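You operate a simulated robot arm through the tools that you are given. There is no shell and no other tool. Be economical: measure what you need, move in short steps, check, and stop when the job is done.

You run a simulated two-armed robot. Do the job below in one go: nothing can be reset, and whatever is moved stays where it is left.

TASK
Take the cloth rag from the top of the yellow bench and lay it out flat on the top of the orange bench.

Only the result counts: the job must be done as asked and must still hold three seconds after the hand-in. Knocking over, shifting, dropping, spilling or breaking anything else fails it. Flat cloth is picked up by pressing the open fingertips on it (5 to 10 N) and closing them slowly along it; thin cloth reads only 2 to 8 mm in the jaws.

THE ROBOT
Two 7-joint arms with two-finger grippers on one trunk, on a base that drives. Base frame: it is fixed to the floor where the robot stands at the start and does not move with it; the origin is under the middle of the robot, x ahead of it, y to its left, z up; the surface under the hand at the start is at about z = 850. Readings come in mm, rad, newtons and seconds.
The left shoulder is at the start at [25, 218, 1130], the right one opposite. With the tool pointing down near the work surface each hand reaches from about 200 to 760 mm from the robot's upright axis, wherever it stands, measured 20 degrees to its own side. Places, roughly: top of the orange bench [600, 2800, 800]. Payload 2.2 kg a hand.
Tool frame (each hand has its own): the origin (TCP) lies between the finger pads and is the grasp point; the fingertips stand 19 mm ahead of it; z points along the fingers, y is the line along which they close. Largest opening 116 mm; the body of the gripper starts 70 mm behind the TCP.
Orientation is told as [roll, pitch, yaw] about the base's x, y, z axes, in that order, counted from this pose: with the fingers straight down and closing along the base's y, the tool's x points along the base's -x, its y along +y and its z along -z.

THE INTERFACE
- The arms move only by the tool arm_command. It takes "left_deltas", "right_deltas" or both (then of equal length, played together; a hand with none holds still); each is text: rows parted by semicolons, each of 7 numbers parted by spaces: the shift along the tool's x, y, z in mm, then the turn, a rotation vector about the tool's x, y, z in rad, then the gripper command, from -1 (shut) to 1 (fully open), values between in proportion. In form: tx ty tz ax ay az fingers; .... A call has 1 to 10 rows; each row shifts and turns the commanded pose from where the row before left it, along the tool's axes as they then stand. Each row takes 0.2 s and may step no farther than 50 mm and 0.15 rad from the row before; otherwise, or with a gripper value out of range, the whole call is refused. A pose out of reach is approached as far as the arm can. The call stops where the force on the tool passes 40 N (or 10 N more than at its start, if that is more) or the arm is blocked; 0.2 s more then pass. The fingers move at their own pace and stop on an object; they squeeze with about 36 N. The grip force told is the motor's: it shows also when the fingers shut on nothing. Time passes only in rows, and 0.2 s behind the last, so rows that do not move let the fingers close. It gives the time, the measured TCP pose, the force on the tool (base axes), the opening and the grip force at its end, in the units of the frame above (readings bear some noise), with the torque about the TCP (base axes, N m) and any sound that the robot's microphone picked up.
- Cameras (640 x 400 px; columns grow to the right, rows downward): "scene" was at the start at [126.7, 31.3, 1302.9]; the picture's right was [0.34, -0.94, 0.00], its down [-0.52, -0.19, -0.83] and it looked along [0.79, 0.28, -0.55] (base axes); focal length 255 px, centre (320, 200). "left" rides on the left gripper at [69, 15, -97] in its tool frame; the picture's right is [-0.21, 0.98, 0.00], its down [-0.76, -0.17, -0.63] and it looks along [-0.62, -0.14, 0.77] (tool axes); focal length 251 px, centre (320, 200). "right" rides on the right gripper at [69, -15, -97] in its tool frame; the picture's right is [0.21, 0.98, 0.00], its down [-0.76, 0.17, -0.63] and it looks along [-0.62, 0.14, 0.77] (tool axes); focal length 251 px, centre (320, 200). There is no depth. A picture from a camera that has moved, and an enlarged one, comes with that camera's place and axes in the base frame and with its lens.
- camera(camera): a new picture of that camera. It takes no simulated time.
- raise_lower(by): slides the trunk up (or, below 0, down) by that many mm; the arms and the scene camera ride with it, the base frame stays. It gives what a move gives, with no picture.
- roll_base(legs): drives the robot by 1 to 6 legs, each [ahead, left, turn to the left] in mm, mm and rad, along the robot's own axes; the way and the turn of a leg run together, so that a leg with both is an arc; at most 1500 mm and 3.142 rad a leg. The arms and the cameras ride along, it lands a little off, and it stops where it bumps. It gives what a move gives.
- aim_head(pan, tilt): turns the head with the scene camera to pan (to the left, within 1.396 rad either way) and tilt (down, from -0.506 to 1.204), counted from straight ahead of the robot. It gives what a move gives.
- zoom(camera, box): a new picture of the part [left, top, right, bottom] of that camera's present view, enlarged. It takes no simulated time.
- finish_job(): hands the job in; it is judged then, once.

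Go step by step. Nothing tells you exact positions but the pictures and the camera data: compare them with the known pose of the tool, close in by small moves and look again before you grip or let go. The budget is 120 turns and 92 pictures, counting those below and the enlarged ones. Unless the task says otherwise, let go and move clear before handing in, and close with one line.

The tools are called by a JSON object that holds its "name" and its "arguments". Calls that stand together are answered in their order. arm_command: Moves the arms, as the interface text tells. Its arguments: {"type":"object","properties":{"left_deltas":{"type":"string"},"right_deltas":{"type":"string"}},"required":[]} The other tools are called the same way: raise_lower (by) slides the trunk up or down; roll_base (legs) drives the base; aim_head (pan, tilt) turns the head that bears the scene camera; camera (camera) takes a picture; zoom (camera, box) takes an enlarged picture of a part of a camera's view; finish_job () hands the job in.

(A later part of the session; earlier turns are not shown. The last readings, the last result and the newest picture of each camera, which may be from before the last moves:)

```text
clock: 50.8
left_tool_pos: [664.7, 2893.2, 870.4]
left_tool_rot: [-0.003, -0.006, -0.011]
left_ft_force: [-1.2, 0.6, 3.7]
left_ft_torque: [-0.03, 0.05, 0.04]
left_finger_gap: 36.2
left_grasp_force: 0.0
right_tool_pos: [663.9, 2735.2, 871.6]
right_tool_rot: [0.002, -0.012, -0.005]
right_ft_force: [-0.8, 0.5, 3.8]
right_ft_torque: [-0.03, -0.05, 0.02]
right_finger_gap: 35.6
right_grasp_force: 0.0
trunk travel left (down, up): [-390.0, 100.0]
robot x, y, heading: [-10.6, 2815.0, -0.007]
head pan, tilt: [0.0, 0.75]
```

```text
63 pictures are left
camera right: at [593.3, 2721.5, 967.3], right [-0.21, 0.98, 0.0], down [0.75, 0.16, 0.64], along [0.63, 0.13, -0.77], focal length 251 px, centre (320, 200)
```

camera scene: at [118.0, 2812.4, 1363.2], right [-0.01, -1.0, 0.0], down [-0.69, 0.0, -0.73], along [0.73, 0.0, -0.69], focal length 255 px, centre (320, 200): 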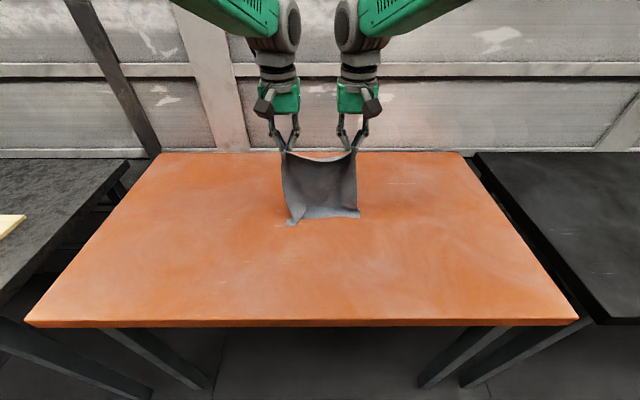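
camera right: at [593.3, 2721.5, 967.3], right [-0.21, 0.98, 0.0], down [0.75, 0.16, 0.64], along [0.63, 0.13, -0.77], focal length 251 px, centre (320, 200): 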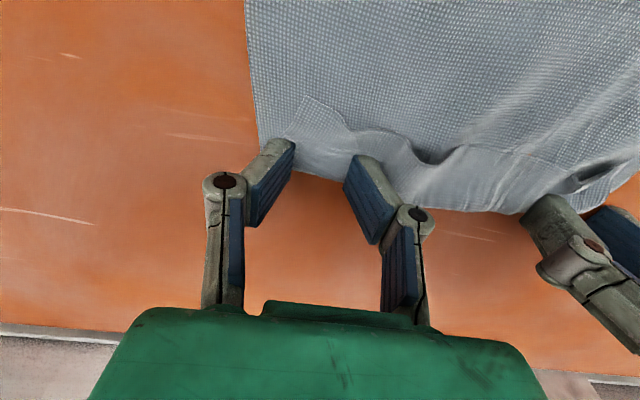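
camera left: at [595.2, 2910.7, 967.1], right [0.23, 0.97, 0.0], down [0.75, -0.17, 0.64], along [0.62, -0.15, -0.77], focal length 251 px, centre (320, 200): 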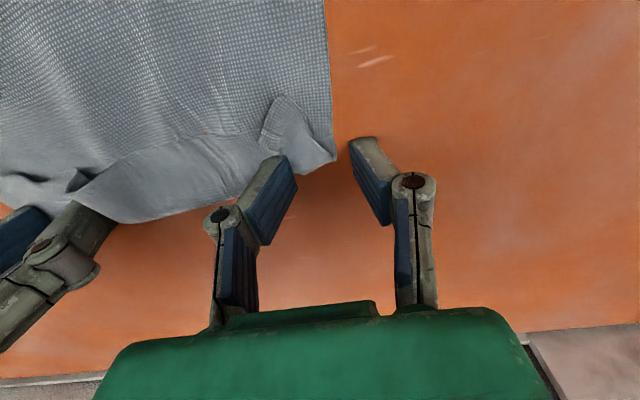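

Released, but the far hem has flipped over at both corners. I raise the hands and look from above.

{"name": "arm_command", "arguments": {"left_deltas": "0 0 -20 0 0 0 -0.4;10 10 -30 0 0 0 -0.4;10 10 -30 0 0 0 -0.4;20 10 -30 0 0 0 -0.4;20 20 -30 0 0 0 -0.4;20 30 -10 0 0 0 -0.4;20 30 0 0 0 0 -0.4;20 30 0 0 0 0 -0.4;0 0 0 0 0 0 -0.4", "right_deltas": "0 0 -20 0 0 0 -0.4;10 -10 -30 0 0 0 -0.4;10 -10 -30 0 0 0 -0.4;20 -10 -30 0 0 0 -0.4;20 -20 -30 0 0 0 -0.4;20 -30 -10 0 0 0 -0.4;20 -30 0 0 0 0 -0.4;20 -30 0 0 0 0 -0.4;0 0 0 0 0 0 -0.4"}}

{"name": "zoom", "arguments": {"camera": "scene", "box": [220, 140, 420, 265]}}

{"name": "camera", "arguments": {"camera": "left"}}

{"name": "camera", "arguments": {"camera": "right"}}

```text
clock: 52.8
left_tool_pos: [540.9, 3035.2, 1017.7]
left_tool_rot: [-0.001, -0.005, -0.011]
left_ft_force: [0.8, -0.4, -0.5]
left_ft_torque: [-0.02, 0.01, 0.04]
left_finger_gap: 34.6
left_grasp_force: 0.2
right_tool_pos: [540.8, 2593.0, 1020.0]
right_tool_rot: [0.0, -0.007, -0.005]
right_ft_force: [0.5, 0.3, -0.8]
right_ft_torque: [0.02, 0.0, 0.01]
right_finger_gap: 34.9
right_grasp_force: 0.0
trunk travel left (down, up): [-390.0, 100.0]
robot x, y, heading: [-10.2, 2812.8, -0.007]
head pan, tilt: [0.0, 0.75]
```

```text
3.20 times, centred on (320, 202) of scene
camera zoom: at [119.0, 2812.3, 1403.0], right [0.0, -1.0, 0.0], down [-0.69, 0.0, -0.73], along [0.73, 0.0, -0.69], focal length 815 px, centre (320, 192)
```

zoom: 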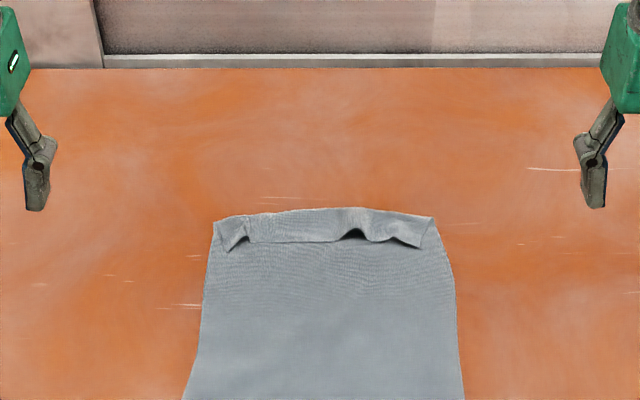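

```text
61 pictures are left
camera left: at [472.2, 3053.3, 1114.5], right [0.23, 0.97, 0.0], down [0.75, -0.17, 0.64], along [0.62, -0.15, -0.77], focal length 251 px, centre (320, 200)
```

left: 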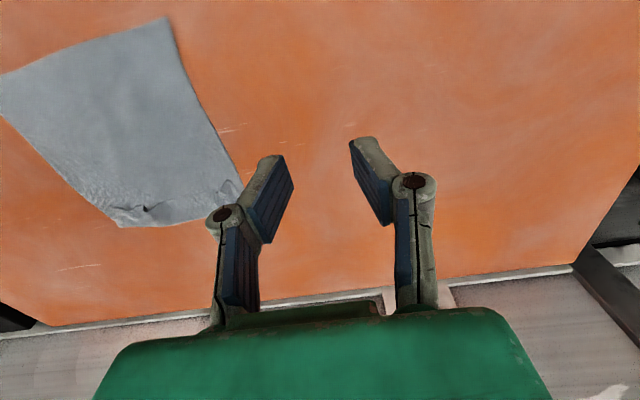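

```text
60 pictures are left
camera right: at [470.5, 2579.3, 1116.4], right [-0.21, 0.98, 0.0], down [0.75, 0.16, 0.64], along [0.63, 0.13, -0.77], focal length 251 px, centre (320, 200)
```

right: 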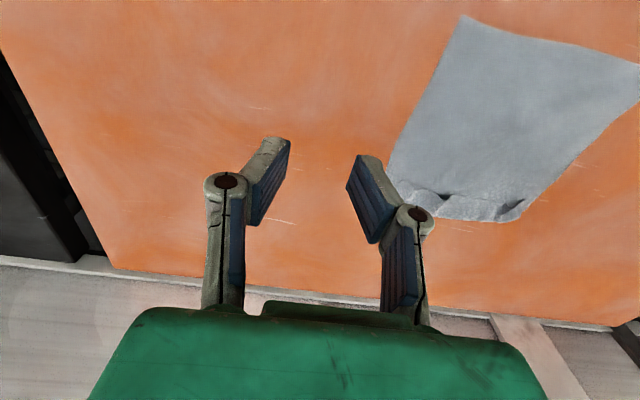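

A strip about 35 mm wide along the far edge (x≈640–676) is folded back toward me. I'll lower the trunk for reach, then anchor the rag with the right hand and flip the strip outward with the left fingertips.

{"name": "raise_lower", "arguments": {"by": -90}}

{"name": "camera", "arguments": {"camera": "scene"}}

```text
clock: 54.1
left_tool_pos: [541.1, 3035.7, 929.4]
left_tool_rot: [-0.002, -0.009, -0.012]
left_ft_force: [-0.5, 0.5, 0.1]
left_ft_torque: [0.03, 0.01, -0.02]
left_finger_gap: 34.5
left_grasp_force: 0.1
right_tool_pos: [539.5, 2593.7, 930.8]
right_tool_rot: [0.001, -0.012, -0.003]
right_ft_force: [0.0, -0.1, 0.4]
right_ft_torque: [-0.02, 0.0, 0.02]
right_finger_gap: 34.7
right_grasp_force: 0.1
trunk travel left (down, up): [-300.0, 190.0]
robot x, y, heading: [-6.9, 2813.9, -0.003]
head pan, tilt: [0.0, 0.75]
```

```text
59 pictures are left
camera scene: at [117.2, 2812.3, 1313.3], right [0.0, -1.0, 0.0], down [-0.69, 0.0, -0.73], along [0.73, 0.0, -0.69], focal length 255 px, centre (320, 200)
```

scene: 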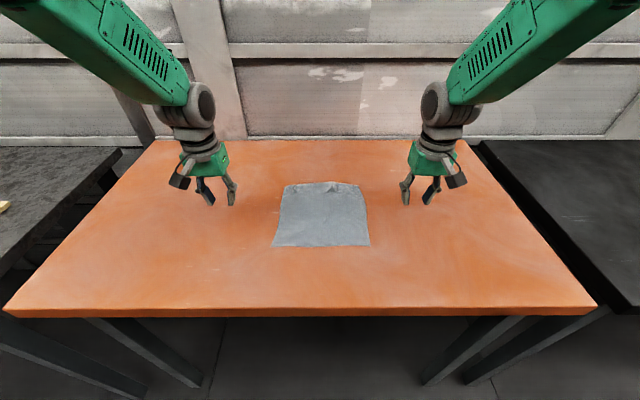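

Now I place the right hand over the rag's middle-right to anchor, and the left hand just in front of the folded strip's left part.

{"name": "arm_command", "arguments": {"left_deltas": "-16 -33 0 0 0 0 -0.1;-16 -33 0 0 0 0 -0.1;-16 -33 5 0 0 0 -0.1;-16 -33 10 0 0 0 -0.1;-11 -31 15 0 0 0 -0.1;0 0 0 0 0 0 -0.1", "right_deltas": "0 30 0 0 0 0 -0.3;0 30 5 0 0 0 -0.3;0 30 15 0 0 0 -0.3;0 30 20 0 0 0 -0.3;0 25 15 0 0 0 -0.3;0 0 0 0 0 0 -0.3"}}

{"name": "camera", "arguments": {"camera": "left"}}

```text
clock: 55.5
left_tool_pos: [613.5, 2870.8, 900.6]
left_tool_rot: [-0.001, -0.006, -0.013]
left_ft_force: [0.2, 1.0, 0.7]
left_ft_torque: [0.02, -0.02, 0.02]
left_finger_gap: 52.4
left_grasp_force: 0.1
right_tool_pos: [539.6, 2737.0, 875.5]
right_tool_rot: [0.0, -0.012, -0.003]
right_ft_force: [-0.3, 0.0, 0.4]
right_ft_torque: [0.01, 0.01, 0.02]
right_finger_gap: 40.5
right_grasp_force: 0.2
trunk travel left (down, up): [-300.0, 190.0]
robot x, y, heading: [-5.3, 2815.8, -0.011]
head pan, tilt: [0.0, 0.75]
```

```text
58 pictures are left
camera left: at [543.9, 2887.6, 996.6], right [0.23, 0.97, 0.0], down [0.75, -0.17, 0.64], along [0.62, -0.15, -0.77], focal length 251 px, centre (320, 200)
```

left: 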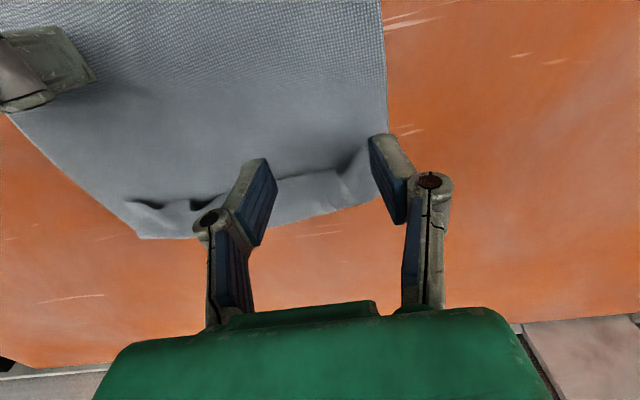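

The strip's loose edge is at x≈638, just ahead of the left fingers. I lower both: the right to press, the left to touch lightly.

{"name": "arm_command", "arguments": {"left_deltas": "0 0 10 0 0 0 -0.1;0 0 10 0 0 0 -0.1;0 0 7 0 0 0 -0.1;0 0 1 0 0 0 -0.1;0 0 0 0 0 0 -0.1", "right_deltas": "0 0 3 0 0 0 -0.3;0 0 2 0 0 0 -0.3;0 0 1 0 0 0 -0.3;0 0 0.5 0 0 0 -0.3;0 0 0 0 0 0 -0.3"}}

```text
clock: 56.7
left_tool_pos: [613.3, 2871.5, 871.8]
left_tool_rot: [-0.003, -0.01, -0.012]
left_ft_force: [-0.1, -0.7, -0.3]
left_ft_torque: [-0.01, 0.06, -0.01]
left_finger_gap: 52.5
left_grasp_force: 0.1
right_tool_pos: [540.2, 2738.8, 869.7]
right_tool_rot: [0.0, -0.013, -0.005]
right_ft_force: [0.3, -0.1, 9.5]
right_ft_torque: [-0.03, 0.07, -0.03]
right_finger_gap: 40.8
right_grasp_force: 0.1
trunk travel left (down, up): [-300.0, 190.0]
robot x, y, heading: [-8.8, 2813.2, -0.002]
head pan, tilt: [0.0, 0.75]
```

Right anchors at 9.5 N; left is about 1 mm above the cloth. Now I sweep the left hand forward to flip the strip.

{"name": "arm_command", "arguments": {"left_deltas": "0 0 0.5 0 0 0 -0.1;-10 0 0 0 0 0 -0.1;-10 0 0 0 0 0 -0.1;-10 0 0 0 0 0 -0.1;0 0 0 0 0 0 -0.1"}}

{"name": "camera", "arguments": {"camera": "left"}}

{"name": "zoom", "arguments": {"camera": "scene", "box": [240, 150, 400, 250]}}

```text
clock: 57.9
left_tool_pos: [645.5, 2870.9, 872.8]
left_tool_rot: [-0.002, -0.008, -0.012]
left_ft_force: [0.0, 0.2, -0.6]
left_ft_torque: [-0.03, -0.01, -0.03]
left_finger_gap: 52.0
left_grasp_force: 0.0
right_tool_pos: [539.7, 2738.8, 868.2]
right_tool_rot: [-0.002, -0.012, -0.003]
right_ft_force: [0.4, 0.0, 7.5]
right_ft_torque: [-0.01, 0.04, -0.05]
right_finger_gap: 40.4
right_grasp_force: 0.0
trunk travel left (down, up): [-300.0, 190.0]
robot x, y, heading: [-8.6, 2817.3, -0.003]
head pan, tilt: [0.0, 0.75]
```

```text
57 pictures are left
camera left: at [575.8, 2888.6, 969.3], right [0.23, 0.97, 0.0], down [0.75, -0.17, 0.64], along [0.62, -0.14, -0.77], focal length 251 px, centre (320, 200)
```

left: 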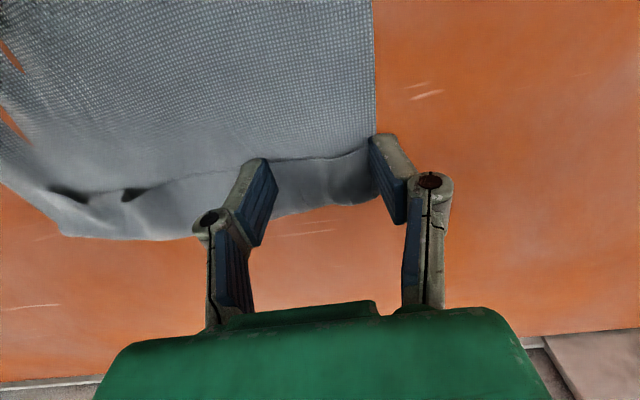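

```text
4.00 times, centred on (320, 200) of scene
camera zoom: at [116.9, 2812.5, 1313.3], right [0.0, -1.0, 0.0], down [-0.69, 0.0, -0.73], along [0.73, 0.0, -0.69], focal length 1018 px, centre (320, 200)
```

zoom: 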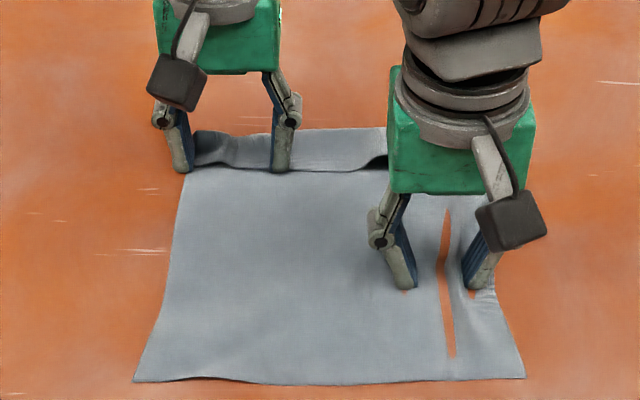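

I see a strange orange sliver near the anchoring right fingers; I lift the right hand clear to inspect it before going on.

{"name": "arm_command", "arguments": {"right_deltas": "0 0 -10 0 0 0 -0.3;0 0 -25 0 0 0 -0.3;0 -20 -25 0 0 0 -0.3;0 -40 0 0 0 0 -0.3;0 -40 0 0 0 0 -0.3;0 -40 0 0 0 0 -0.3"}}

{"name": "zoom", "arguments": {"camera": "scene", "box": [240, 150, 400, 250]}}

```text
clock: 59.3
left_tool_pos: [647.1, 2868.1, 872.9]
left_tool_rot: [0.001, -0.008, -0.011]
left_ft_force: [-0.5, 0.9, 0.2]
left_ft_torque: [0.01, 0.03, -0.01]
left_finger_gap: 52.2
left_grasp_force: 0.1
right_tool_pos: [539.3, 2597.2, 925.4]
right_tool_rot: [0.005, -0.012, -0.001]
right_ft_force: [-0.1, 0.3, 0.4]
right_ft_torque: [-0.02, 0.0, -0.01]
right_finger_gap: 40.6
right_grasp_force: 0.0
trunk travel left (down, up): [-300.0, 190.0]
robot x, y, heading: [-8.4, 2812.1, -0.005]
head pan, tilt: [0.0, 0.75]
```

```text
4.00 times, centred on (320, 200) of scene
camera zoom: at [118.0, 2808.7, 1313.1], right [0.0, -1.0, 0.0], down [-0.69, 0.01, -0.73], along [0.73, 0.0, -0.69], focal length 1018 px, centre (320, 200)
```

zoom: 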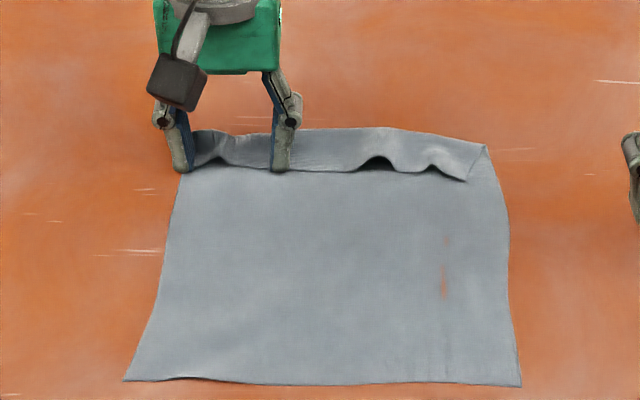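

That was only a press-through artefact; the cloth is whole. The left fingers merely slid over the strip, so I retreat and will repeat with real contact, anchored again.

{"name": "arm_command", "arguments": {"left_deltas": "0 0 -15 0 0 0 -0.1;10 0 -10 0 0 0 -0.1;25 0 0 0 0 0 -0.1;0 0 10 0 0 0 -0.1;0 0 12 0 0 0 -0.1;0 0 4 0 0 0 -0.1;0 0 1.5 0 0 0 -0.1;0 0 0 0 0 0 -0.1", "right_deltas": "0 30 0 0 0 0 -0.8;0 35 0 0 0 0 -0.8;0 35 10 0 0 0 -0.8;0 35 25 0 0 0 -0.8;0 0 15 0 0 0 -0.8;0 0 3 0 0 0 -0.8;0 0 2.5 0 0 0 -0.8;0 0 0 0 0 0 -0.8"}}

```text
clock: 61.1
left_tool_pos: [609.6, 2871.5, 871.5]
left_tool_rot: [-0.003, -0.011, -0.012]
left_ft_force: [0.4, 0.1, 10.2]
left_ft_torque: [-0.01, 0.05, 0.02]
left_finger_gap: 53.3
left_grasp_force: 0.0
right_tool_pos: [539.5, 2733.3, 874.6]
right_tool_rot: [0.001, -0.01, -0.003]
right_ft_force: [-0.5, -1.0, 0.1]
right_ft_torque: [0.01, -0.02, -0.01]
right_finger_gap: 11.3
right_grasp_force: 0.1
trunk travel left (down, up): [-300.0, 190.0]
robot x, y, heading: [-8.0, 2818.6, -0.009]
head pan, tilt: [0.0, 0.75]
```

{"name": "arm_command", "arguments": {"left_deltas": "0 0 -0.5 0 0 0 -0.1;0 0 0 0 0 0 -0.1;0 0 -0.2 0 0 0 -0.1", "right_deltas": "0 0 3 0 0 0 -0.8;0 0 1.8 0 0 0 -0.8;0 0 0 0 0 0 -0.8"}}

```text
clock: 61.9
left_tool_pos: [609.1, 2870.5, 870.1]
left_tool_rot: [-0.002, -0.007, -0.013]
left_ft_force: [0.7, -0.7, 7.5]
left_ft_torque: [0.03, 0.03, -0.04]
left_finger_gap: 52.9
left_grasp_force: 0.0
right_tool_pos: [539.7, 2733.2, 871.1]
right_tool_rot: [-0.003, -0.012, -0.003]
right_ft_force: [0.1, -0.6, 7.3]
right_ft_torque: [-0.03, 0.05, 0.01]
right_finger_gap: 11.1
right_grasp_force: 0.0
trunk travel left (down, up): [-300.0, 190.0]
robot x, y, heading: [-13.9, 2812.8, -0.006]
head pan, tilt: [0.0, 0.75]
```

{"name": "arm_command", "arguments": {"left_deltas": "-4 0 -0.8 0 0 0 -0.1;-8 0 0 0 0 0 -0.1;-8 0 0 0 0 0 -0.1;-8 0 0 0 0 0 -0.1;-8 0 0 0 0 0 -0.1;-8 0 0 0 0 0 -0.1;0 0 0 0 0 0 -0.1"}}

{"name": "zoom", "arguments": {"camera": "scene", "box": [240, 150, 400, 250]}}

{"name": "camera", "arguments": {"camera": "left"}}

```text
clock: 63.5
left_tool_pos: [653.1, 2872.3, 872.1]
left_tool_rot: [-0.003, -0.009, -0.012]
left_ft_force: [-2.1, -1.9, 7.2]
left_ft_torque: [0.0, 0.12, 0.04]
left_finger_gap: 53.2
left_grasp_force: 0.1
right_tool_pos: [539.8, 2732.7, 870.9]
right_tool_rot: [0.0, -0.012, -0.005]
right_ft_force: [1.7, 1.3, 5.2]
right_ft_torque: [0.02, 0.0, -0.03]
right_finger_gap: 11.3
right_grasp_force: 0.0
trunk travel left (down, up): [-300.0, 190.0]
robot x, y, heading: [-3.5, 2814.3, -0.008]
head pan, tilt: [0.0, 0.75]
```

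```text
4.00 times, centred on (320, 200) of scene
camera zoom: at [116.1, 2812.2, 1313.4], right [0.0, -1.0, 0.0], down [-0.68, 0.0, -0.73], along [0.73, 0.0, -0.68], focal length 1018 px, centre (320, 200)
```

zoom: 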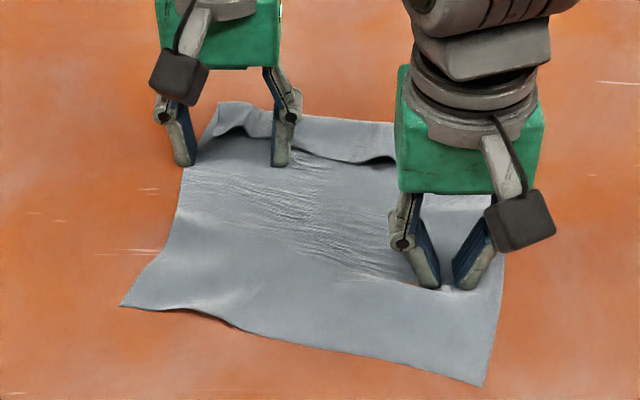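

```text
53 pictures are left
camera left: at [583.5, 2888.4, 967.3], right [0.23, 0.97, 0.0], down [0.75, -0.17, 0.64], along [0.62, -0.15, -0.77], focal length 251 px, centre (320, 200)
```

left: 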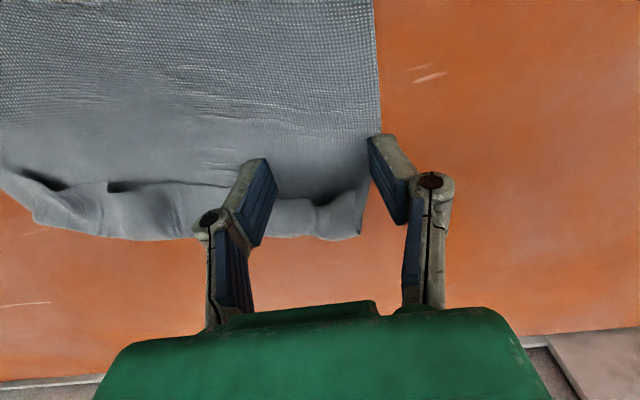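

Sweeping drags the cloth, so I change the plan: re-grip the flat near edge right at its rim, lift so the folded strip unfolds by gravity, and re-lay it. I move both hands over the near edge, turned to match its slant.

{"name": "arm_command", "arguments": {"left_deltas": "0 0 -20 0 0 0 -0.3;0 0 -20 0 0 0 -0.4;35 6 0 0 0 0 -0.4;35 6 0 0 0 0 -0.4;35 6 0 0 0 0 -0.4;33 4 0 0 0 0 -0.4;0 0 0 0 0 0.137 -0.4;0 0 0 0 0 0.137 -0.4;0 0 0 0 0 0 -0.4", "right_deltas": "0 0 -20 0 0 0 -0.4;0 0 -20 0 0 0 -0.4;20 5 0 0 0 0 -0.4;20 6 0 0 0 0 -0.4;12 5 0 0 0 0 -0.4;12 5 0 0 0 0 -0.4;0 0 0 0 0 0.137 -0.4;0 0 0 0 0 0.137 -0.4;0 0 0 0 0 0 -0.4"}}

{"name": "camera", "arguments": {"camera": "left"}}

{"name": "camera", "arguments": {"camera": "right"}}

{"name": "zoom", "arguments": {"camera": "scene", "box": [240, 150, 400, 250]}}

```text
clock: 65.5
left_tool_pos: [515.8, 2895.5, 909.6]
left_tool_rot: [0.001, -0.008, -0.289]
left_ft_force: [0.8, -0.1, -0.6]
left_ft_torque: [-0.01, 0.0, 0.01]
left_finger_gap: 34.5
left_grasp_force: 0.1
right_tool_pos: [477.9, 2741.4, 901.7]
right_tool_rot: [0.029, 0.032, -0.328]
right_ft_force: [0.2, -0.7, 0.1]
right_ft_torque: [0.01, 0.0, 0.0]
right_finger_gap: 35.0
right_grasp_force: 0.1
trunk travel left (down, up): [-300.0, 190.0]
robot x, y, heading: [-5.4, 2811.1, -0.01]
head pan, tilt: [0.0, 0.75]
```

```text
52 pictures are left
camera left: at [452.2, 2930.3, 1006.5], right [0.48, 0.88, 0.0], down [0.67, -0.37, 0.64], along [0.56, -0.31, -0.77], focal length 251 px, centre (320, 200)
```

left: 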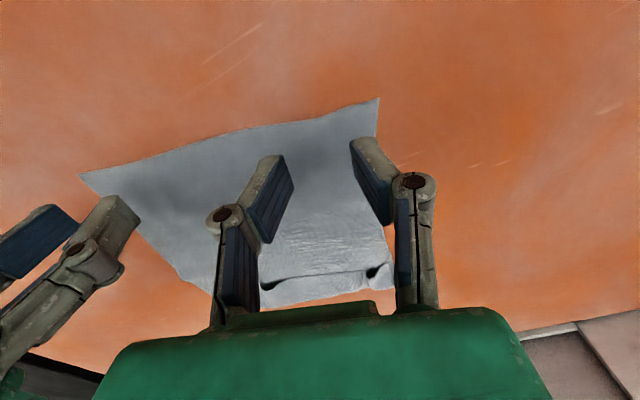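

```text
51 pictures are left
camera right: at [410.6, 2746.9, 1000.6], right [0.11, 0.99, 0.04], down [0.78, -0.11, 0.61], along [0.61, -0.04, -0.79], focal length 251 px, centre (320, 200)
```

right: 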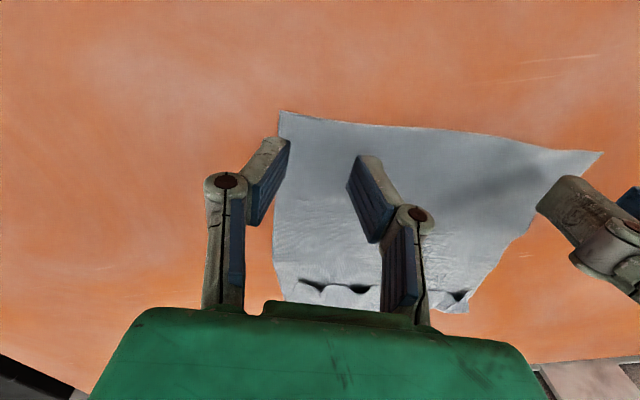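

```text
4.00 times, centred on (320, 200) of scene
camera zoom: at [116.9, 2812.4, 1313.2], right [0.0, -1.0, 0.0], down [-0.69, 0.0, -0.73], along [0.73, 0.0, -0.69], focal length 1018 px, centre (320, 200)
```

zoom: 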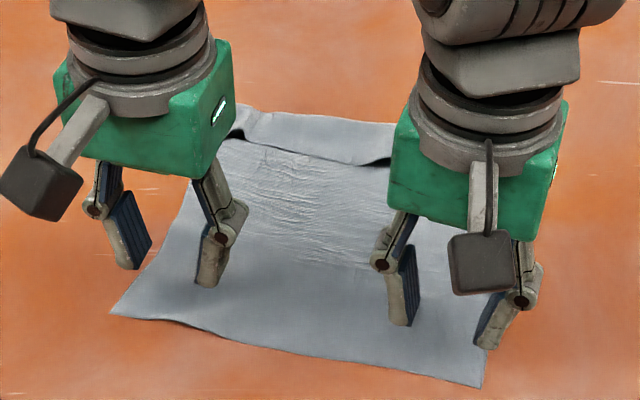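

The right wrist is cramped with that yaw. Instead I straighten both hands and turn the robot itself to square up with the rag's near edge (corners ≈ (458,2724) and (512,2937)).

{"name": "arm_command", "arguments": {"left_deltas": "0 0 -30 0 0 0 -0.4;0 0 -25 0 0 0 -0.4;0 0 0 0 0 -0.137 -0.4;0 0 0 0 0 -0.137 -0.4;0 0 0 0 0 0 -0.4", "right_deltas": "0 0 -30 0 0 0 -0.4;0 -20 -30 0 0 0 -0.4;0 0 0 0.015 -0.016 -0.147 -0.4;0 0 0 0.014 -0.016 -0.147 -0.4;0 0 0 0 0 0 -0.4"}}

{"name": "roll_base", "arguments": {"legs": [[-20, 0, 0], [0, 148, 0], [0, 0, -0.24]]}}

{"name": "camera", "arguments": {"camera": "scene"}}

```text
clock: 66.7
left_tool_pos: [514.9, 2895.9, 964.9]
left_tool_rot: [-0.002, -0.008, -0.011]
left_ft_force: [0.2, 0.5, -0.4]
left_ft_torque: [0.04, 0.03, -0.01]
left_finger_gap: 34.7
left_grasp_force: 0.1
right_tool_pos: [470.9, 2733.0, 971.8]
right_tool_rot: [-0.021, -0.037, 0.007]
right_ft_force: [0.1, 0.1, 0.3]
right_ft_torque: [0.04, 0.0, 0.0]
right_finger_gap: 35.2
right_grasp_force: 0.0
trunk travel left (down, up): [-300.0, 190.0]
robot x, y, heading: [-9.0, 2814.8, -0.003]
head pan, tilt: [0.0, 0.75]
```

```text
clock: 69.3
left_tool_pos: [494.1, 2898.1, 965.7]
left_tool_rot: [0.015, -0.011, -0.258]
left_ft_force: [-0.5, -1.5, -1.1]
left_ft_torque: [0.1, -0.04, 0.01]
left_finger_gap: 34.9
left_grasp_force: 0.1
right_tool_pos: [416.1, 2750.5, 969.8]
right_tool_rot: [-0.001, -0.04, -0.243]
right_ft_force: [0.1, -0.8, 1.2]
right_ft_torque: [0.09, -0.02, 0.03]
right_finger_gap: 34.6
right_grasp_force: 0.0
trunk travel left (down, up): [-300.0, 190.0]
robot x, y, heading: [-30.7, 2962.5, -0.249]
head pan, tilt: [0.0, 0.75]
```

```text
49 pictures are left
camera scene: at [86.1, 2904.3, 1313.0], right [-0.25, -0.97, -0.02], down [-0.66, 0.18, -0.73], along [0.71, -0.17, -0.68], focal length 255 px, centre (320, 200)
```

scene: 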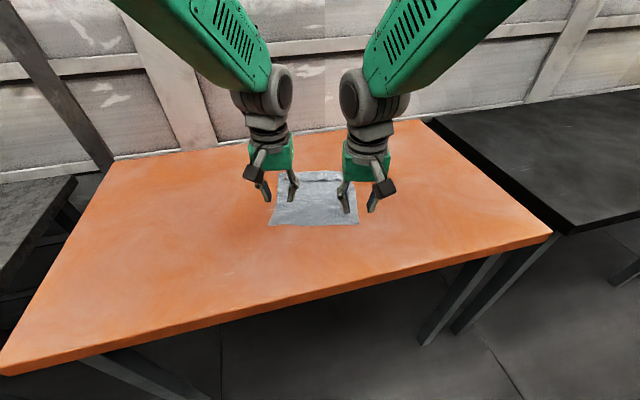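

Now squared up. I move the hands to the two grip points on the near edge and come down partway.

{"name": "arm_command", "arguments": {"left_deltas": "-7 3.3 20 0 0 0 -0.4;-7 3.3 20 0 0 0 -0.4;0 0 20 0 0 0 -0.4;0 0 15 0 0 0 -0.4;0 0 0 0 0 0 -0.4", "right_deltas": "-27 10 20 0 0.04 0 -0.4;-27 10 20 0 0 0 -0.4;0 0 20 0 0 0 -0.4;0 0 15 0 0 0 -0.4;0 0 0 0 0 0 -0.4"}}

{"name": "camera", "arguments": {"camera": "left"}}

{"name": "camera", "arguments": {"camera": "right"}}

```text
clock: 70.5
left_tool_pos: [515.0, 2927.8, 889.8]
left_tool_rot: [-0.015, -0.014, -0.258]
left_ft_force: [0.9, -0.1, -0.3]
left_ft_torque: [-0.03, -0.01, -0.01]
left_finger_gap: 34.8
left_grasp_force: 0.2
right_tool_pos: [478.1, 2782.9, 900.9]
right_tool_rot: [-0.023, 0.0, -0.251]
right_ft_force: [0.4, 0.7, -1.2]
right_ft_torque: [-0.07, -0.05, 0.02]
right_finger_gap: 34.7
right_grasp_force: 0.0
trunk travel left (down, up): [-300.0, 190.0]
robot x, y, heading: [-28.3, 2960.9, -0.245]
head pan, tilt: [0.0, 0.75]
```

```text
48 pictures are left
camera left: at [451.1, 2963.8, 986.0], right [0.46, 0.89, -0.01], down [0.68, -0.34, 0.65], along [0.57, -0.3, -0.76], focal length 251 px, centre (320, 200)
```

left: 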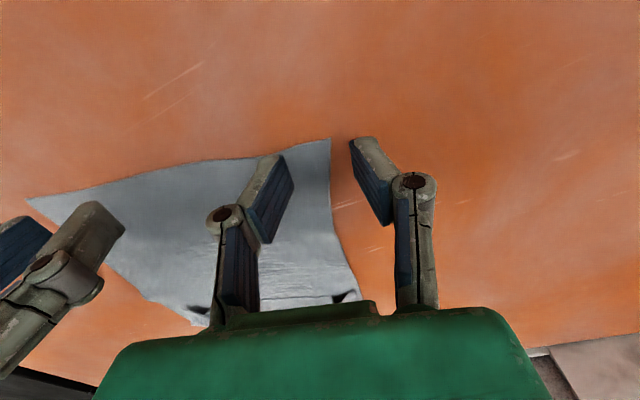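

```text
47 pictures are left
camera right: at [408.4, 2788.1, 998.7], right [0.03, 1.0, -0.02], down [0.78, -0.01, 0.63], along [0.63, -0.04, -0.78], focal length 251 px, centre (320, 200)
```

right: 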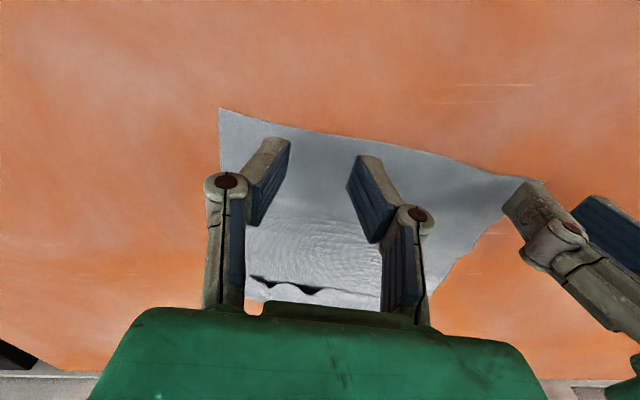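

The base settled a bit left of the first reading; I correct both hands by about 27 mm sideways and re-check.

{"name": "arm_command", "arguments": {"left_deltas": "0 -14 0 -0.015 0.01 0 -0.4;0 -14 4 0 0 0 -0.4;0 0 0 0 0 0 -0.4", "right_deltas": "0 -13 5 -0.023 0 0 -0.4;0 -13 10 0 0 0 -0.4;0 0 0 0 0 0 -0.4"}}

{"name": "camera", "arguments": {"camera": "left"}}

{"name": "camera", "arguments": {"camera": "right"}}

```text
clock: 71.3
left_tool_pos: [507.6, 2900.8, 887.3]
left_tool_rot: [0.002, -0.004, -0.253]
left_ft_force: [-0.1, 0.1, -0.1]
left_ft_torque: [-0.11, 0.02, 0.03]
left_finger_gap: 34.7
left_grasp_force: 0.1
right_tool_pos: [470.2, 2757.4, 885.5]
right_tool_rot: [-0.003, -0.002, -0.24]
right_ft_force: [-0.2, 0.4, 0.0]
right_ft_torque: [-0.06, 0.02, 0.0]
right_finger_gap: 35.0
right_grasp_force: 0.1
trunk travel left (down, up): [-300.0, 190.0]
robot x, y, heading: [-31.4, 2961.1, -0.248]
head pan, tilt: [0.0, 0.75]
```

```text
46 pictures are left
camera left: at [444.2, 2933.5, 983.4], right [0.45, 0.89, 0.0], down [0.69, -0.35, 0.63], along [0.57, -0.29, -0.77], focal length 251 px, centre (320, 200)
```

left: 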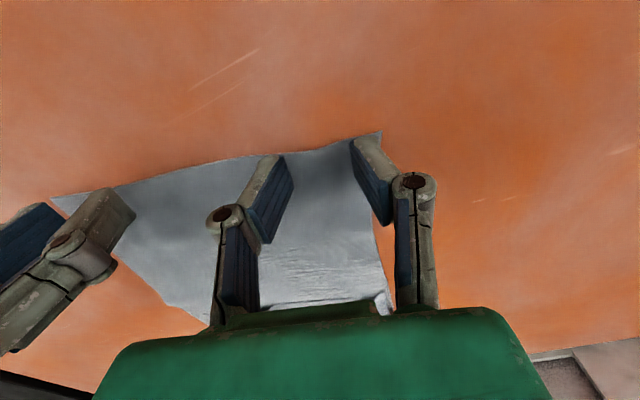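

```text
45 pictures are left
camera right: at [399.7, 2760.0, 982.9], right [0.02, 1.0, 0.0], down [0.77, -0.02, 0.63], along [0.63, -0.02, -0.77], focal length 251 px, centre (320, 200)
```

right: 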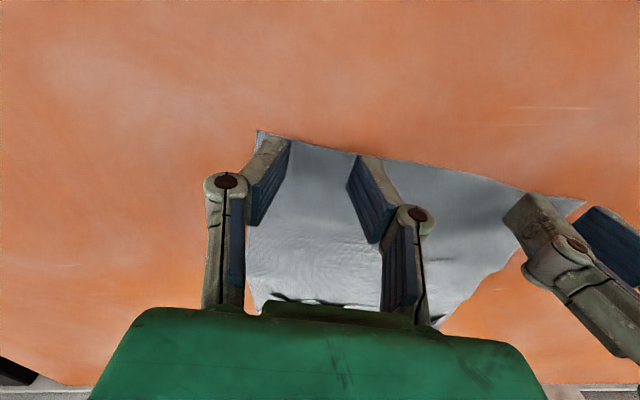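

Fingertips straddle the very rim. I move 3 mm further in and lower to light contact.

{"name": "arm_command", "arguments": {"left_deltas": "-3 0 6 0 0 0 -0.4;0 0 6 0 0 0 -0.4;0 0 3.5 0 0 0 -0.4;0 0 1 0 0 0 -0.4;0 0 0 0 0 0 -0.4", "right_deltas": "-3 0 6 0 0 0 -0.4;0 0 6 0 0 0 -0.4;0 0 2 0 0 0 -0.4;0 0 1 0 0 0 -0.4;0 0 0 0 0 0 -0.4"}}

```text
clock: 72.5
left_tool_pos: [509.3, 2889.1, 870.6]
left_tool_rot: [0.009, -0.004, -0.251]
left_ft_force: [0.4, 1.2, 7.6]
left_ft_torque: [0.05, 0.0, 0.0]
left_finger_gap: 35.4
left_grasp_force: 0.0
right_tool_pos: [471.3, 2744.0, 871.7]
right_tool_rot: [0.006, -0.004, -0.243]
right_ft_force: [0.4, 1.0, 2.6]
right_ft_torque: [0.05, 0.02, -0.03]
right_finger_gap: 35.4
right_grasp_force: 0.1
trunk travel left (down, up): [-300.0, 190.0]
robot x, y, heading: [-29.1, 2958.4, -0.247]
head pan, tilt: [0.0, 0.75]
```

Both readings slid about 12 mm sideways; I verify before closing.

{"name": "camera", "arguments": {"camera": "right"}}

{"name": "camera", "arguments": {"camera": "left"}}

```text
44 pictures are left
camera right: at [399.9, 2746.6, 968.1], right [0.03, 1.0, 0.01], down [0.77, -0.03, 0.64], along [0.64, -0.01, -0.77], focal length 251 px, centre (320, 200)
```

right: 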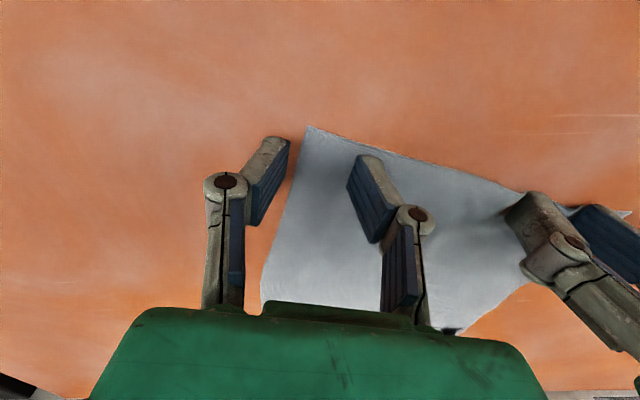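

```text
43 pictures are left
camera left: at [445.1, 2921.0, 968.0], right [0.45, 0.89, 0.01], down [0.69, -0.35, 0.63], along [0.57, -0.28, -0.77], focal length 251 px, centre (320, 200)
```

left: 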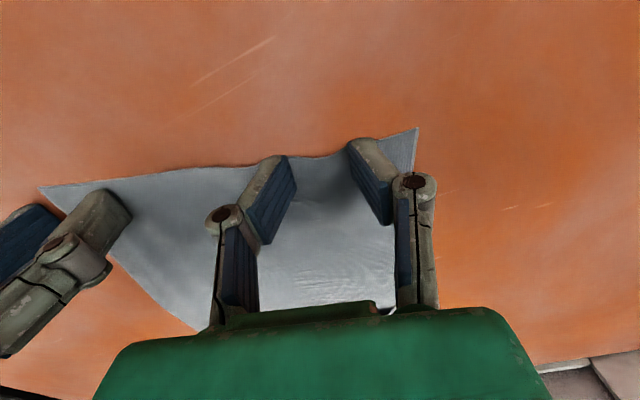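

The hands rocked sideways (the body seems to sway after the drive). I lift slightly and wait for it to settle.

{"name": "arm_command", "arguments": {"left_deltas": "0 0 -10 0 0 0 -0.4;0 0 0 0 0 0 -0.4;0 0 0 0 0 0 -0.4;0 0 0 0 0 0 -0.4;0 0 0 0 0 0 -0.4;0 0 0 0 0 0 -0.4;0 0 0 0 0 0 -0.4;0 0 0 0 0 0 -0.4;0 0 0 0 0 0 -0.4", "right_deltas": "0 0 -10 0 0 0 -0.4;0 0 0 0 0 0 -0.4;0 0 0 0 0 0 -0.4;0 0 0 0 0 0 -0.4;0 0 0 0 0 0 -0.4;0 0 0 0 0 0 -0.4;0 0 0 0 0 0 -0.4;0 0 0 0 0 0 -0.4;0 0 0 0 0 0 -0.4"}}

{"name": "arm_command", "arguments": {"left_deltas": "0 0 0 0 0 0 -0.4;0 0 0 0 0 0 -0.4;0 0 0 0 0 0 -0.4", "right_deltas": "0 0 0 0 0 0 -0.4;0 0 0 0 0 0 -0.4;0 0 0 0 0 0 -0.4"}}

```text
clock: 74.5
left_tool_pos: [509.2, 2889.0, 882.3]
left_tool_rot: [0.008, -0.003, -0.254]
left_ft_force: [-0.2, -0.4, 0.3]
left_ft_torque: [-0.01, 0.01, 0.02]
left_finger_gap: 34.9
left_grasp_force: 0.0
right_tool_pos: [471.7, 2746.5, 880.2]
right_tool_rot: [0.007, -0.002, -0.244]
right_ft_force: [0.2, -0.7, -0.8]
right_ft_torque: [0.04, -0.02, 0.0]
right_finger_gap: 34.8
right_grasp_force: 0.0
trunk travel left (down, up): [-300.0, 190.0]
robot x, y, heading: [-31.7, 2958.9, -0.25]
head pan, tilt: [0.0, 0.75]
```

```text
clock: 75.3
left_tool_pos: [509.4, 2889.1, 881.0]
left_tool_rot: [0.01, -0.004, -0.252]
left_ft_force: [-0.1, -0.3, -0.3]
left_ft_torque: [0.02, 0.03, 0.02]
left_finger_gap: 34.7
left_grasp_force: 0.1
right_tool_pos: [470.6, 2748.0, 880.8]
right_tool_rot: [0.007, -0.002, -0.243]
right_ft_force: [-0.8, -0.6, -1.0]
right_ft_torque: [-0.01, 0.02, 0.01]
right_finger_gap: 34.7
right_grasp_force: 0.0
trunk travel left (down, up): [-300.0, 190.0]
robot x, y, heading: [-33.8, 2959.2, -0.244]
head pan, tilt: [0.0, 0.75]
```

Settled now. I shift back sideways and take fresh views.

{"name": "arm_command", "arguments": {"left_deltas": "0 8 0 0.009 0 0 -0.4;0 0 0 0 0 0 -0.4;0 0 0 0 0 0 -0.4;0 0 0 0 0 0 -0.4", "right_deltas": "0 10 0 0.007 0 0 -0.4;0 0 0 0 0 0 -0.4;0 0 0 0 0 0 -0.4;0 0 0 0 0 0 -0.4"}}

{"name": "camera", "arguments": {"camera": "left"}}

{"name": "camera", "arguments": {"camera": "right"}}

```text
clock: 76.3
left_tool_pos: [510.1, 2896.9, 881.9]
left_tool_rot: [0.005, -0.002, -0.259]
left_ft_force: [0.1, 0.1, -0.1]
left_ft_torque: [0.01, 0.01, 0.02]
left_finger_gap: 35.1
left_grasp_force: 0.0
right_tool_pos: [474.5, 2757.5, 879.6]
right_tool_rot: [-0.002, -0.003, -0.243]
right_ft_force: [-0.4, 0.5, -0.5]
right_ft_torque: [0.03, 0.0, -0.03]
right_finger_gap: 34.9
right_grasp_force: 0.1
trunk travel left (down, up): [-300.0, 190.0]
robot x, y, heading: [-31.8, 2955.4, -0.249]
head pan, tilt: [0.0, 0.75]
```

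```text
42 pictures are left
camera left: at [447.2, 2929.6, 977.5], right [0.46, 0.89, 0.0], down [0.69, -0.36, 0.63], along [0.57, -0.29, -0.77], focal length 251 px, centre (320, 200)
```

left: 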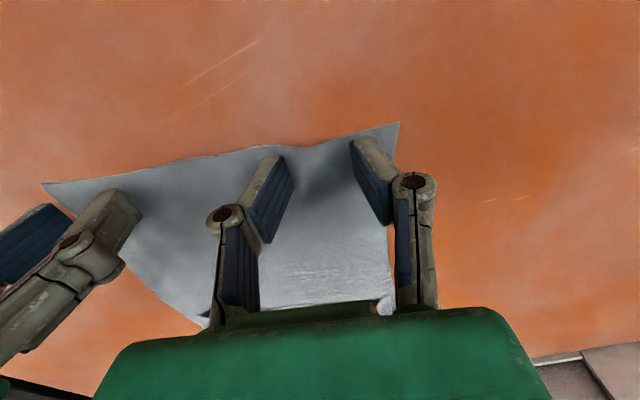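

```text
41 pictures are left
camera right: at [403.9, 2759.4, 977.0], right [0.03, 1.0, 0.0], down [0.77, -0.02, 0.63], along [0.63, -0.02, -0.77], focal length 251 px, centre (320, 200)
```

right: 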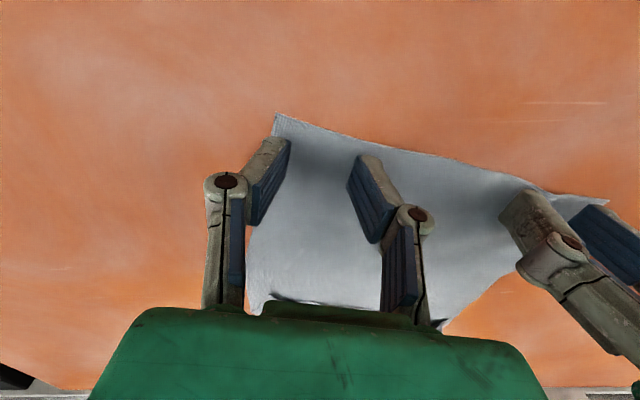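

Corners are now about (512,2943) and (450,2736). I trim the right hand back 9 mm toward the rim and lower both to contact.

{"name": "arm_command", "arguments": {"left_deltas": "2 5 0 0 0 0 -0.4;0 0 6 0 0 0 -0.4;0 0 4 0 0 0 -0.4;0 0 0.7 0 0 0 -0.4;0 0 0 0 0 0 -0.4;0 0 0 0 0 0 -0.4", "right_deltas": "9 6 0 0 0 0 -0.4;0 0 5 0 0 0 -0.4;0 0 3 0 0 0 -0.4;0 0 1 0 0 0 -0.4;0 0 0 0 0 0 -0.4;0 0 0 0 0 0 -0.4"}}

```text
clock: 77.7
left_tool_pos: [508.1, 2902.7, 869.3]
left_tool_rot: [0.004, -0.004, -0.258]
left_ft_force: [0.4, -0.5, 6.2]
left_ft_torque: [0.05, 0.06, 0.03]
left_finger_gap: 33.4
left_grasp_force: 4.5
right_tool_pos: [467.0, 2764.1, 872.4]
right_tool_rot: [-0.003, -0.005, -0.243]
right_ft_force: [-0.7, 0.7, -0.2]
right_ft_torque: [-0.02, -0.01, 0.01]
right_finger_gap: 35.0
right_grasp_force: 0.0
trunk travel left (down, up): [-300.0, 190.0]
robot x, y, heading: [-27.6, 2963.9, -0.247]
head pan, tilt: [0.0, 0.75]
```

Left touches at 6 N; I lower the right a little more.

{"name": "arm_command", "arguments": {"right_deltas": "0 0 1 0 0 0 -0.4;0 0 0.8 0 0 0 -0.4;0 0 0 0 0 0 -0.4"}}

{"name": "camera", "arguments": {"camera": "left"}}

{"name": "camera", "arguments": {"camera": "right"}}

```text
clock: 78.5
left_tool_pos: [508.5, 2902.7, 869.4]
left_tool_rot: [0.003, -0.006, -0.259]
left_ft_force: [-0.3, -0.4, 5.4]
left_ft_torque: [0.03, 0.04, 0.0]
left_finger_gap: 31.2
left_grasp_force: 3.8
right_tool_pos: [467.3, 2763.4, 870.9]
right_tool_rot: [-0.002, -0.003, -0.241]
right_ft_force: [-1.0, 0.5, 10.1]
right_ft_torque: [0.01, -0.01, -0.04]
right_finger_gap: 34.8
right_grasp_force: 0.1
trunk travel left (down, up): [-300.0, 190.0]
robot x, y, heading: [-28.1, 2959.3, -0.25]
head pan, tilt: [0.0, 0.75]
```

```text
40 pictures are left
camera left: at [445.1, 2935.6, 967.2], right [0.46, 0.89, 0.0], down [0.69, -0.36, 0.64], along [0.57, -0.29, -0.77], focal length 251 px, centre (320, 200)
```

left: 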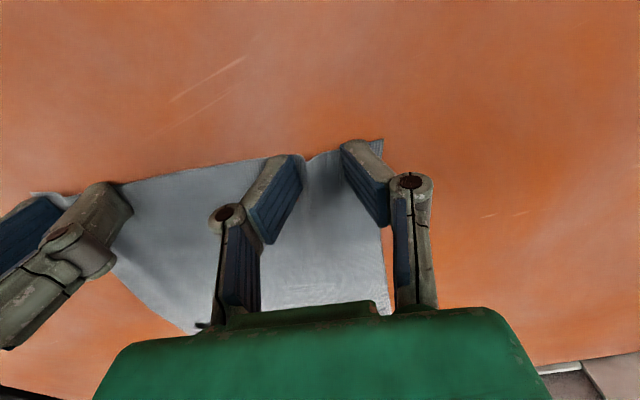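

```text
39 pictures are left
camera right: at [396.4, 2767.6, 967.6], right [0.03, 1.0, 0.0], down [0.77, -0.02, 0.64], along [0.64, -0.02, -0.77], focal length 251 px, centre (320, 200)
```

right: 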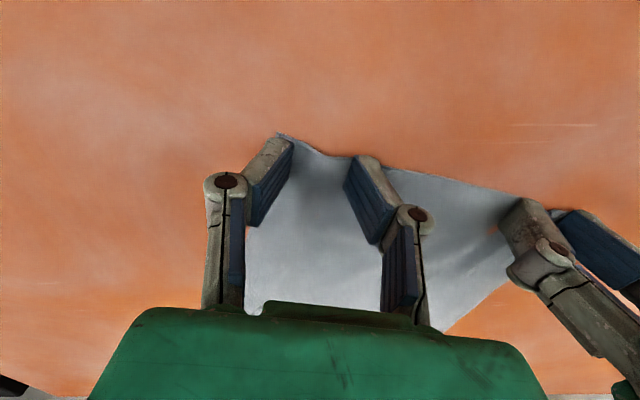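

Fingertips are right on the rim in both hands. Closing slowly.

{"name": "arm_command", "arguments": {"left_deltas": "0 0 0.3 0 0 0 -0.5;0 0 0 0 0 0 -0.55;0 0 0 0 0 0 -0.62;0 0 0 0 0 0 -0.7;0 0 0 0 0 0 -0.78;0 0 0 0 0 0 -0.86;0 0 0 0 0 0 -0.93;0 0 0 0 0 0 -1;0 0 0 0 0 0 -1;0 0 0 0 0 0 -1", "right_deltas": "0 0 -0.2 0 0 0 -0.45;0 0 0 0 0 0 -0.52;0 0 0 0 0 0 -0.6;0 0 0 0 0 0 -0.68;0 0 0 0 0 0 -0.76;0 0 0 0 0 0 -0.84;0 0 0 0 0 0 -0.92;0 0 0 0 0 0 -1;0 0 0 0 0 0 -1;0 0 0 0 0 0 -1"}}

{"name": "camera", "arguments": {"camera": "left"}}

{"name": "camera", "arguments": {"camera": "right"}}

```text
clock: 80.7
left_tool_pos: [508.8, 2902.7, 870.7]
left_tool_rot: [0.001, -0.005, -0.259]
left_ft_force: [0.2, -2.5, 11.7]
left_ft_torque: [-0.06, -0.11, -0.02]
left_finger_gap: 2.8
left_grasp_force: 32.3
right_tool_pos: [466.8, 2764.6, 870.9]
right_tool_rot: [-0.002, -0.004, -0.244]
right_ft_force: [0.8, 4.2, 9.1]
right_ft_torque: [0.08, -0.06, -0.02]
right_finger_gap: 2.9
right_grasp_force: 31.9
trunk travel left (down, up): [-300.0, 190.0]
robot x, y, heading: [-25.7, 2958.7, -0.248]
head pan, tilt: [0.0, 0.75]
```

```text
38 pictures are left
camera left: at [445.0, 2935.7, 967.2], right [0.46, 0.89, 0.0], down [0.69, -0.35, 0.64], along [0.57, -0.29, -0.77], focal length 251 px, centre (320, 200)
```

left: 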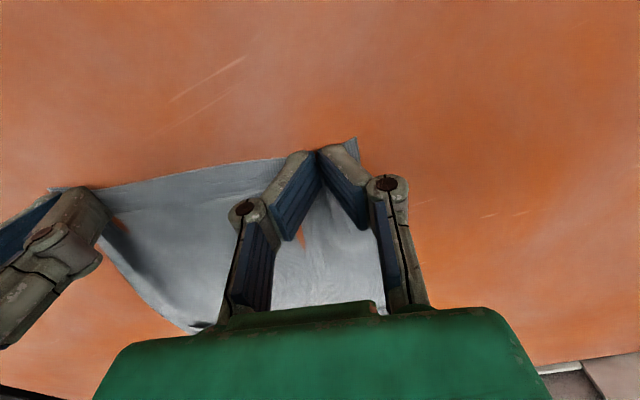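

```text
37 pictures are left
camera right: at [396.0, 2768.0, 967.6], right [0.03, 1.0, 0.0], down [0.77, -0.02, 0.64], along [0.63, -0.02, -0.77], focal length 251 px, centre (320, 200)
```

right: 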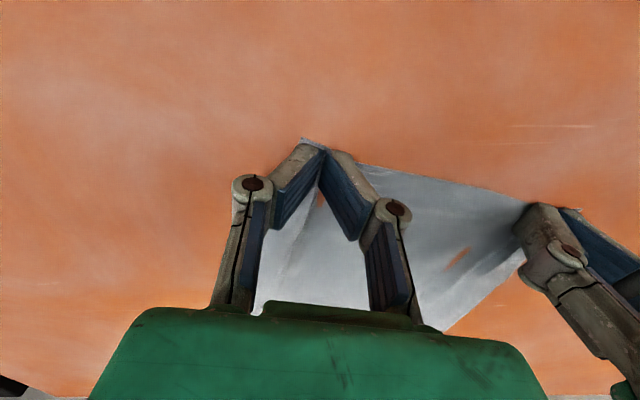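

Both gripped. I lift with the trunk so the arms keep their comfortable posture, and then a bit more with the arms.

{"name": "raise_lower", "arguments": {"by": 188}}

{"name": "arm_command", "arguments": {"left_deltas": "0 0 -20 0 0 0 -1;0 0 -20 0 0 0 -1;0 0 -20 0 0 0 -1;0 0 -15 0 0 0 -1;0 0 0 0 0 0 -1;0 0 0 0 0 0 -1;0 0 0 0 0 0 -1", "right_deltas": "0 0 -20 0 0 0 -1;0 0 -20 0 0 0 -1;0 0 -20 0 0 0 -1;0 0 -15 0 0 0 -1;0 0 0 0 0 0 -1;0 0 0 0 0 0 -1;0 0 0 0 0 0 -1"}}

{"name": "zoom", "arguments": {"camera": "scene", "box": [200, 100, 440, 280]}}

```text
clock: 82.8
left_tool_pos: [509.6, 2903.1, 1057.0]
left_tool_rot: [0.002, -0.002, -0.257]
left_ft_force: [-0.3, 1.2, -1.2]
left_ft_torque: [0.0, -0.01, 0.03]
left_finger_gap: 2.7
left_grasp_force: 31.8
right_tool_pos: [468.0, 2764.0, 1057.4]
right_tool_rot: [-0.003, -0.002, -0.243]
right_ft_force: [0.4, -0.1, 0.0]
right_ft_torque: [-0.02, 0.0, -0.03]
right_finger_gap: 2.6
right_grasp_force: 31.0
trunk travel left (down, up): [-488.0, 2.0]
robot x, y, heading: [-29.4, 2956.8, -0.245]
head pan, tilt: [0.0, 0.75]
```

```text
clock: 84.4
left_tool_pos: [508.8, 2903.5, 1132.1]
left_tool_rot: [0.001, -0.004, -0.257]
left_ft_force: [0.2, -0.3, 0.1]
left_ft_torque: [0.01, 0.0, -0.01]
left_finger_gap: 2.7
left_grasp_force: 31.6
right_tool_pos: [467.1, 2764.8, 1133.5]
right_tool_rot: [0.001, -0.001, -0.248]
right_ft_force: [-0.7, 0.2, 0.6]
right_ft_torque: [0.02, 0.04, -0.02]
right_finger_gap: 2.7
right_grasp_force: 31.8
trunk travel left (down, up): [-488.0, 2.0]
robot x, y, heading: [-30.9, 2958.3, -0.249]
head pan, tilt: [0.0, 0.75]
```

```text
2.22 times, centred on (320, 190) of scene
camera zoom: at [93.1, 2926.4, 1501.2], right [-0.24, -0.97, 0.0], down [-0.66, 0.17, -0.73], along [0.71, -0.18, -0.69], focal length 566 px, centre (320, 222)
```

zoom: 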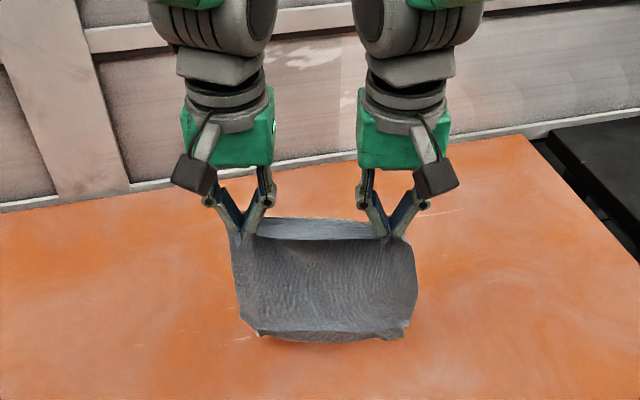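

{"name": "zoom", "arguments": {"camera": "scene", "box": [270, 175, 370, 245]}}

{"name": "camera", "arguments": {"camera": "left"}}

```text
5.71 times, centred on (320, 210) of scene
camera zoom: at [93.1, 2926.4, 1501.2], right [-0.24, -0.97, 0.0], down [-0.66, 0.17, -0.73], along [0.71, -0.18, -0.69], focal length 1455 px, centre (320, 143)
```

zoom: 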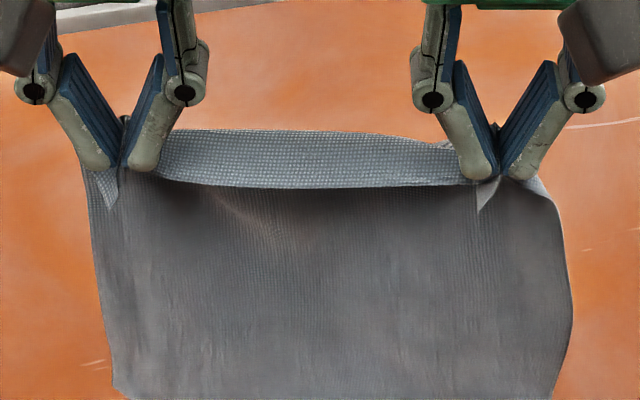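

```text
34 pictures are left
camera left: at [445.1, 2935.2, 1228.8], right [0.46, 0.89, 0.0], down [0.69, -0.36, 0.63], along [0.57, -0.29, -0.77], focal length 251 px, centre (320, 200)
```

left: 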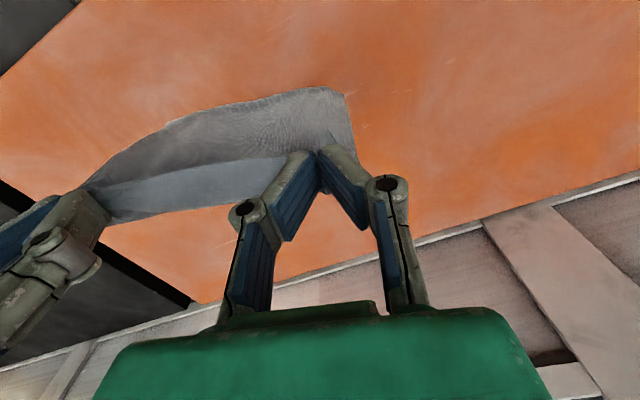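

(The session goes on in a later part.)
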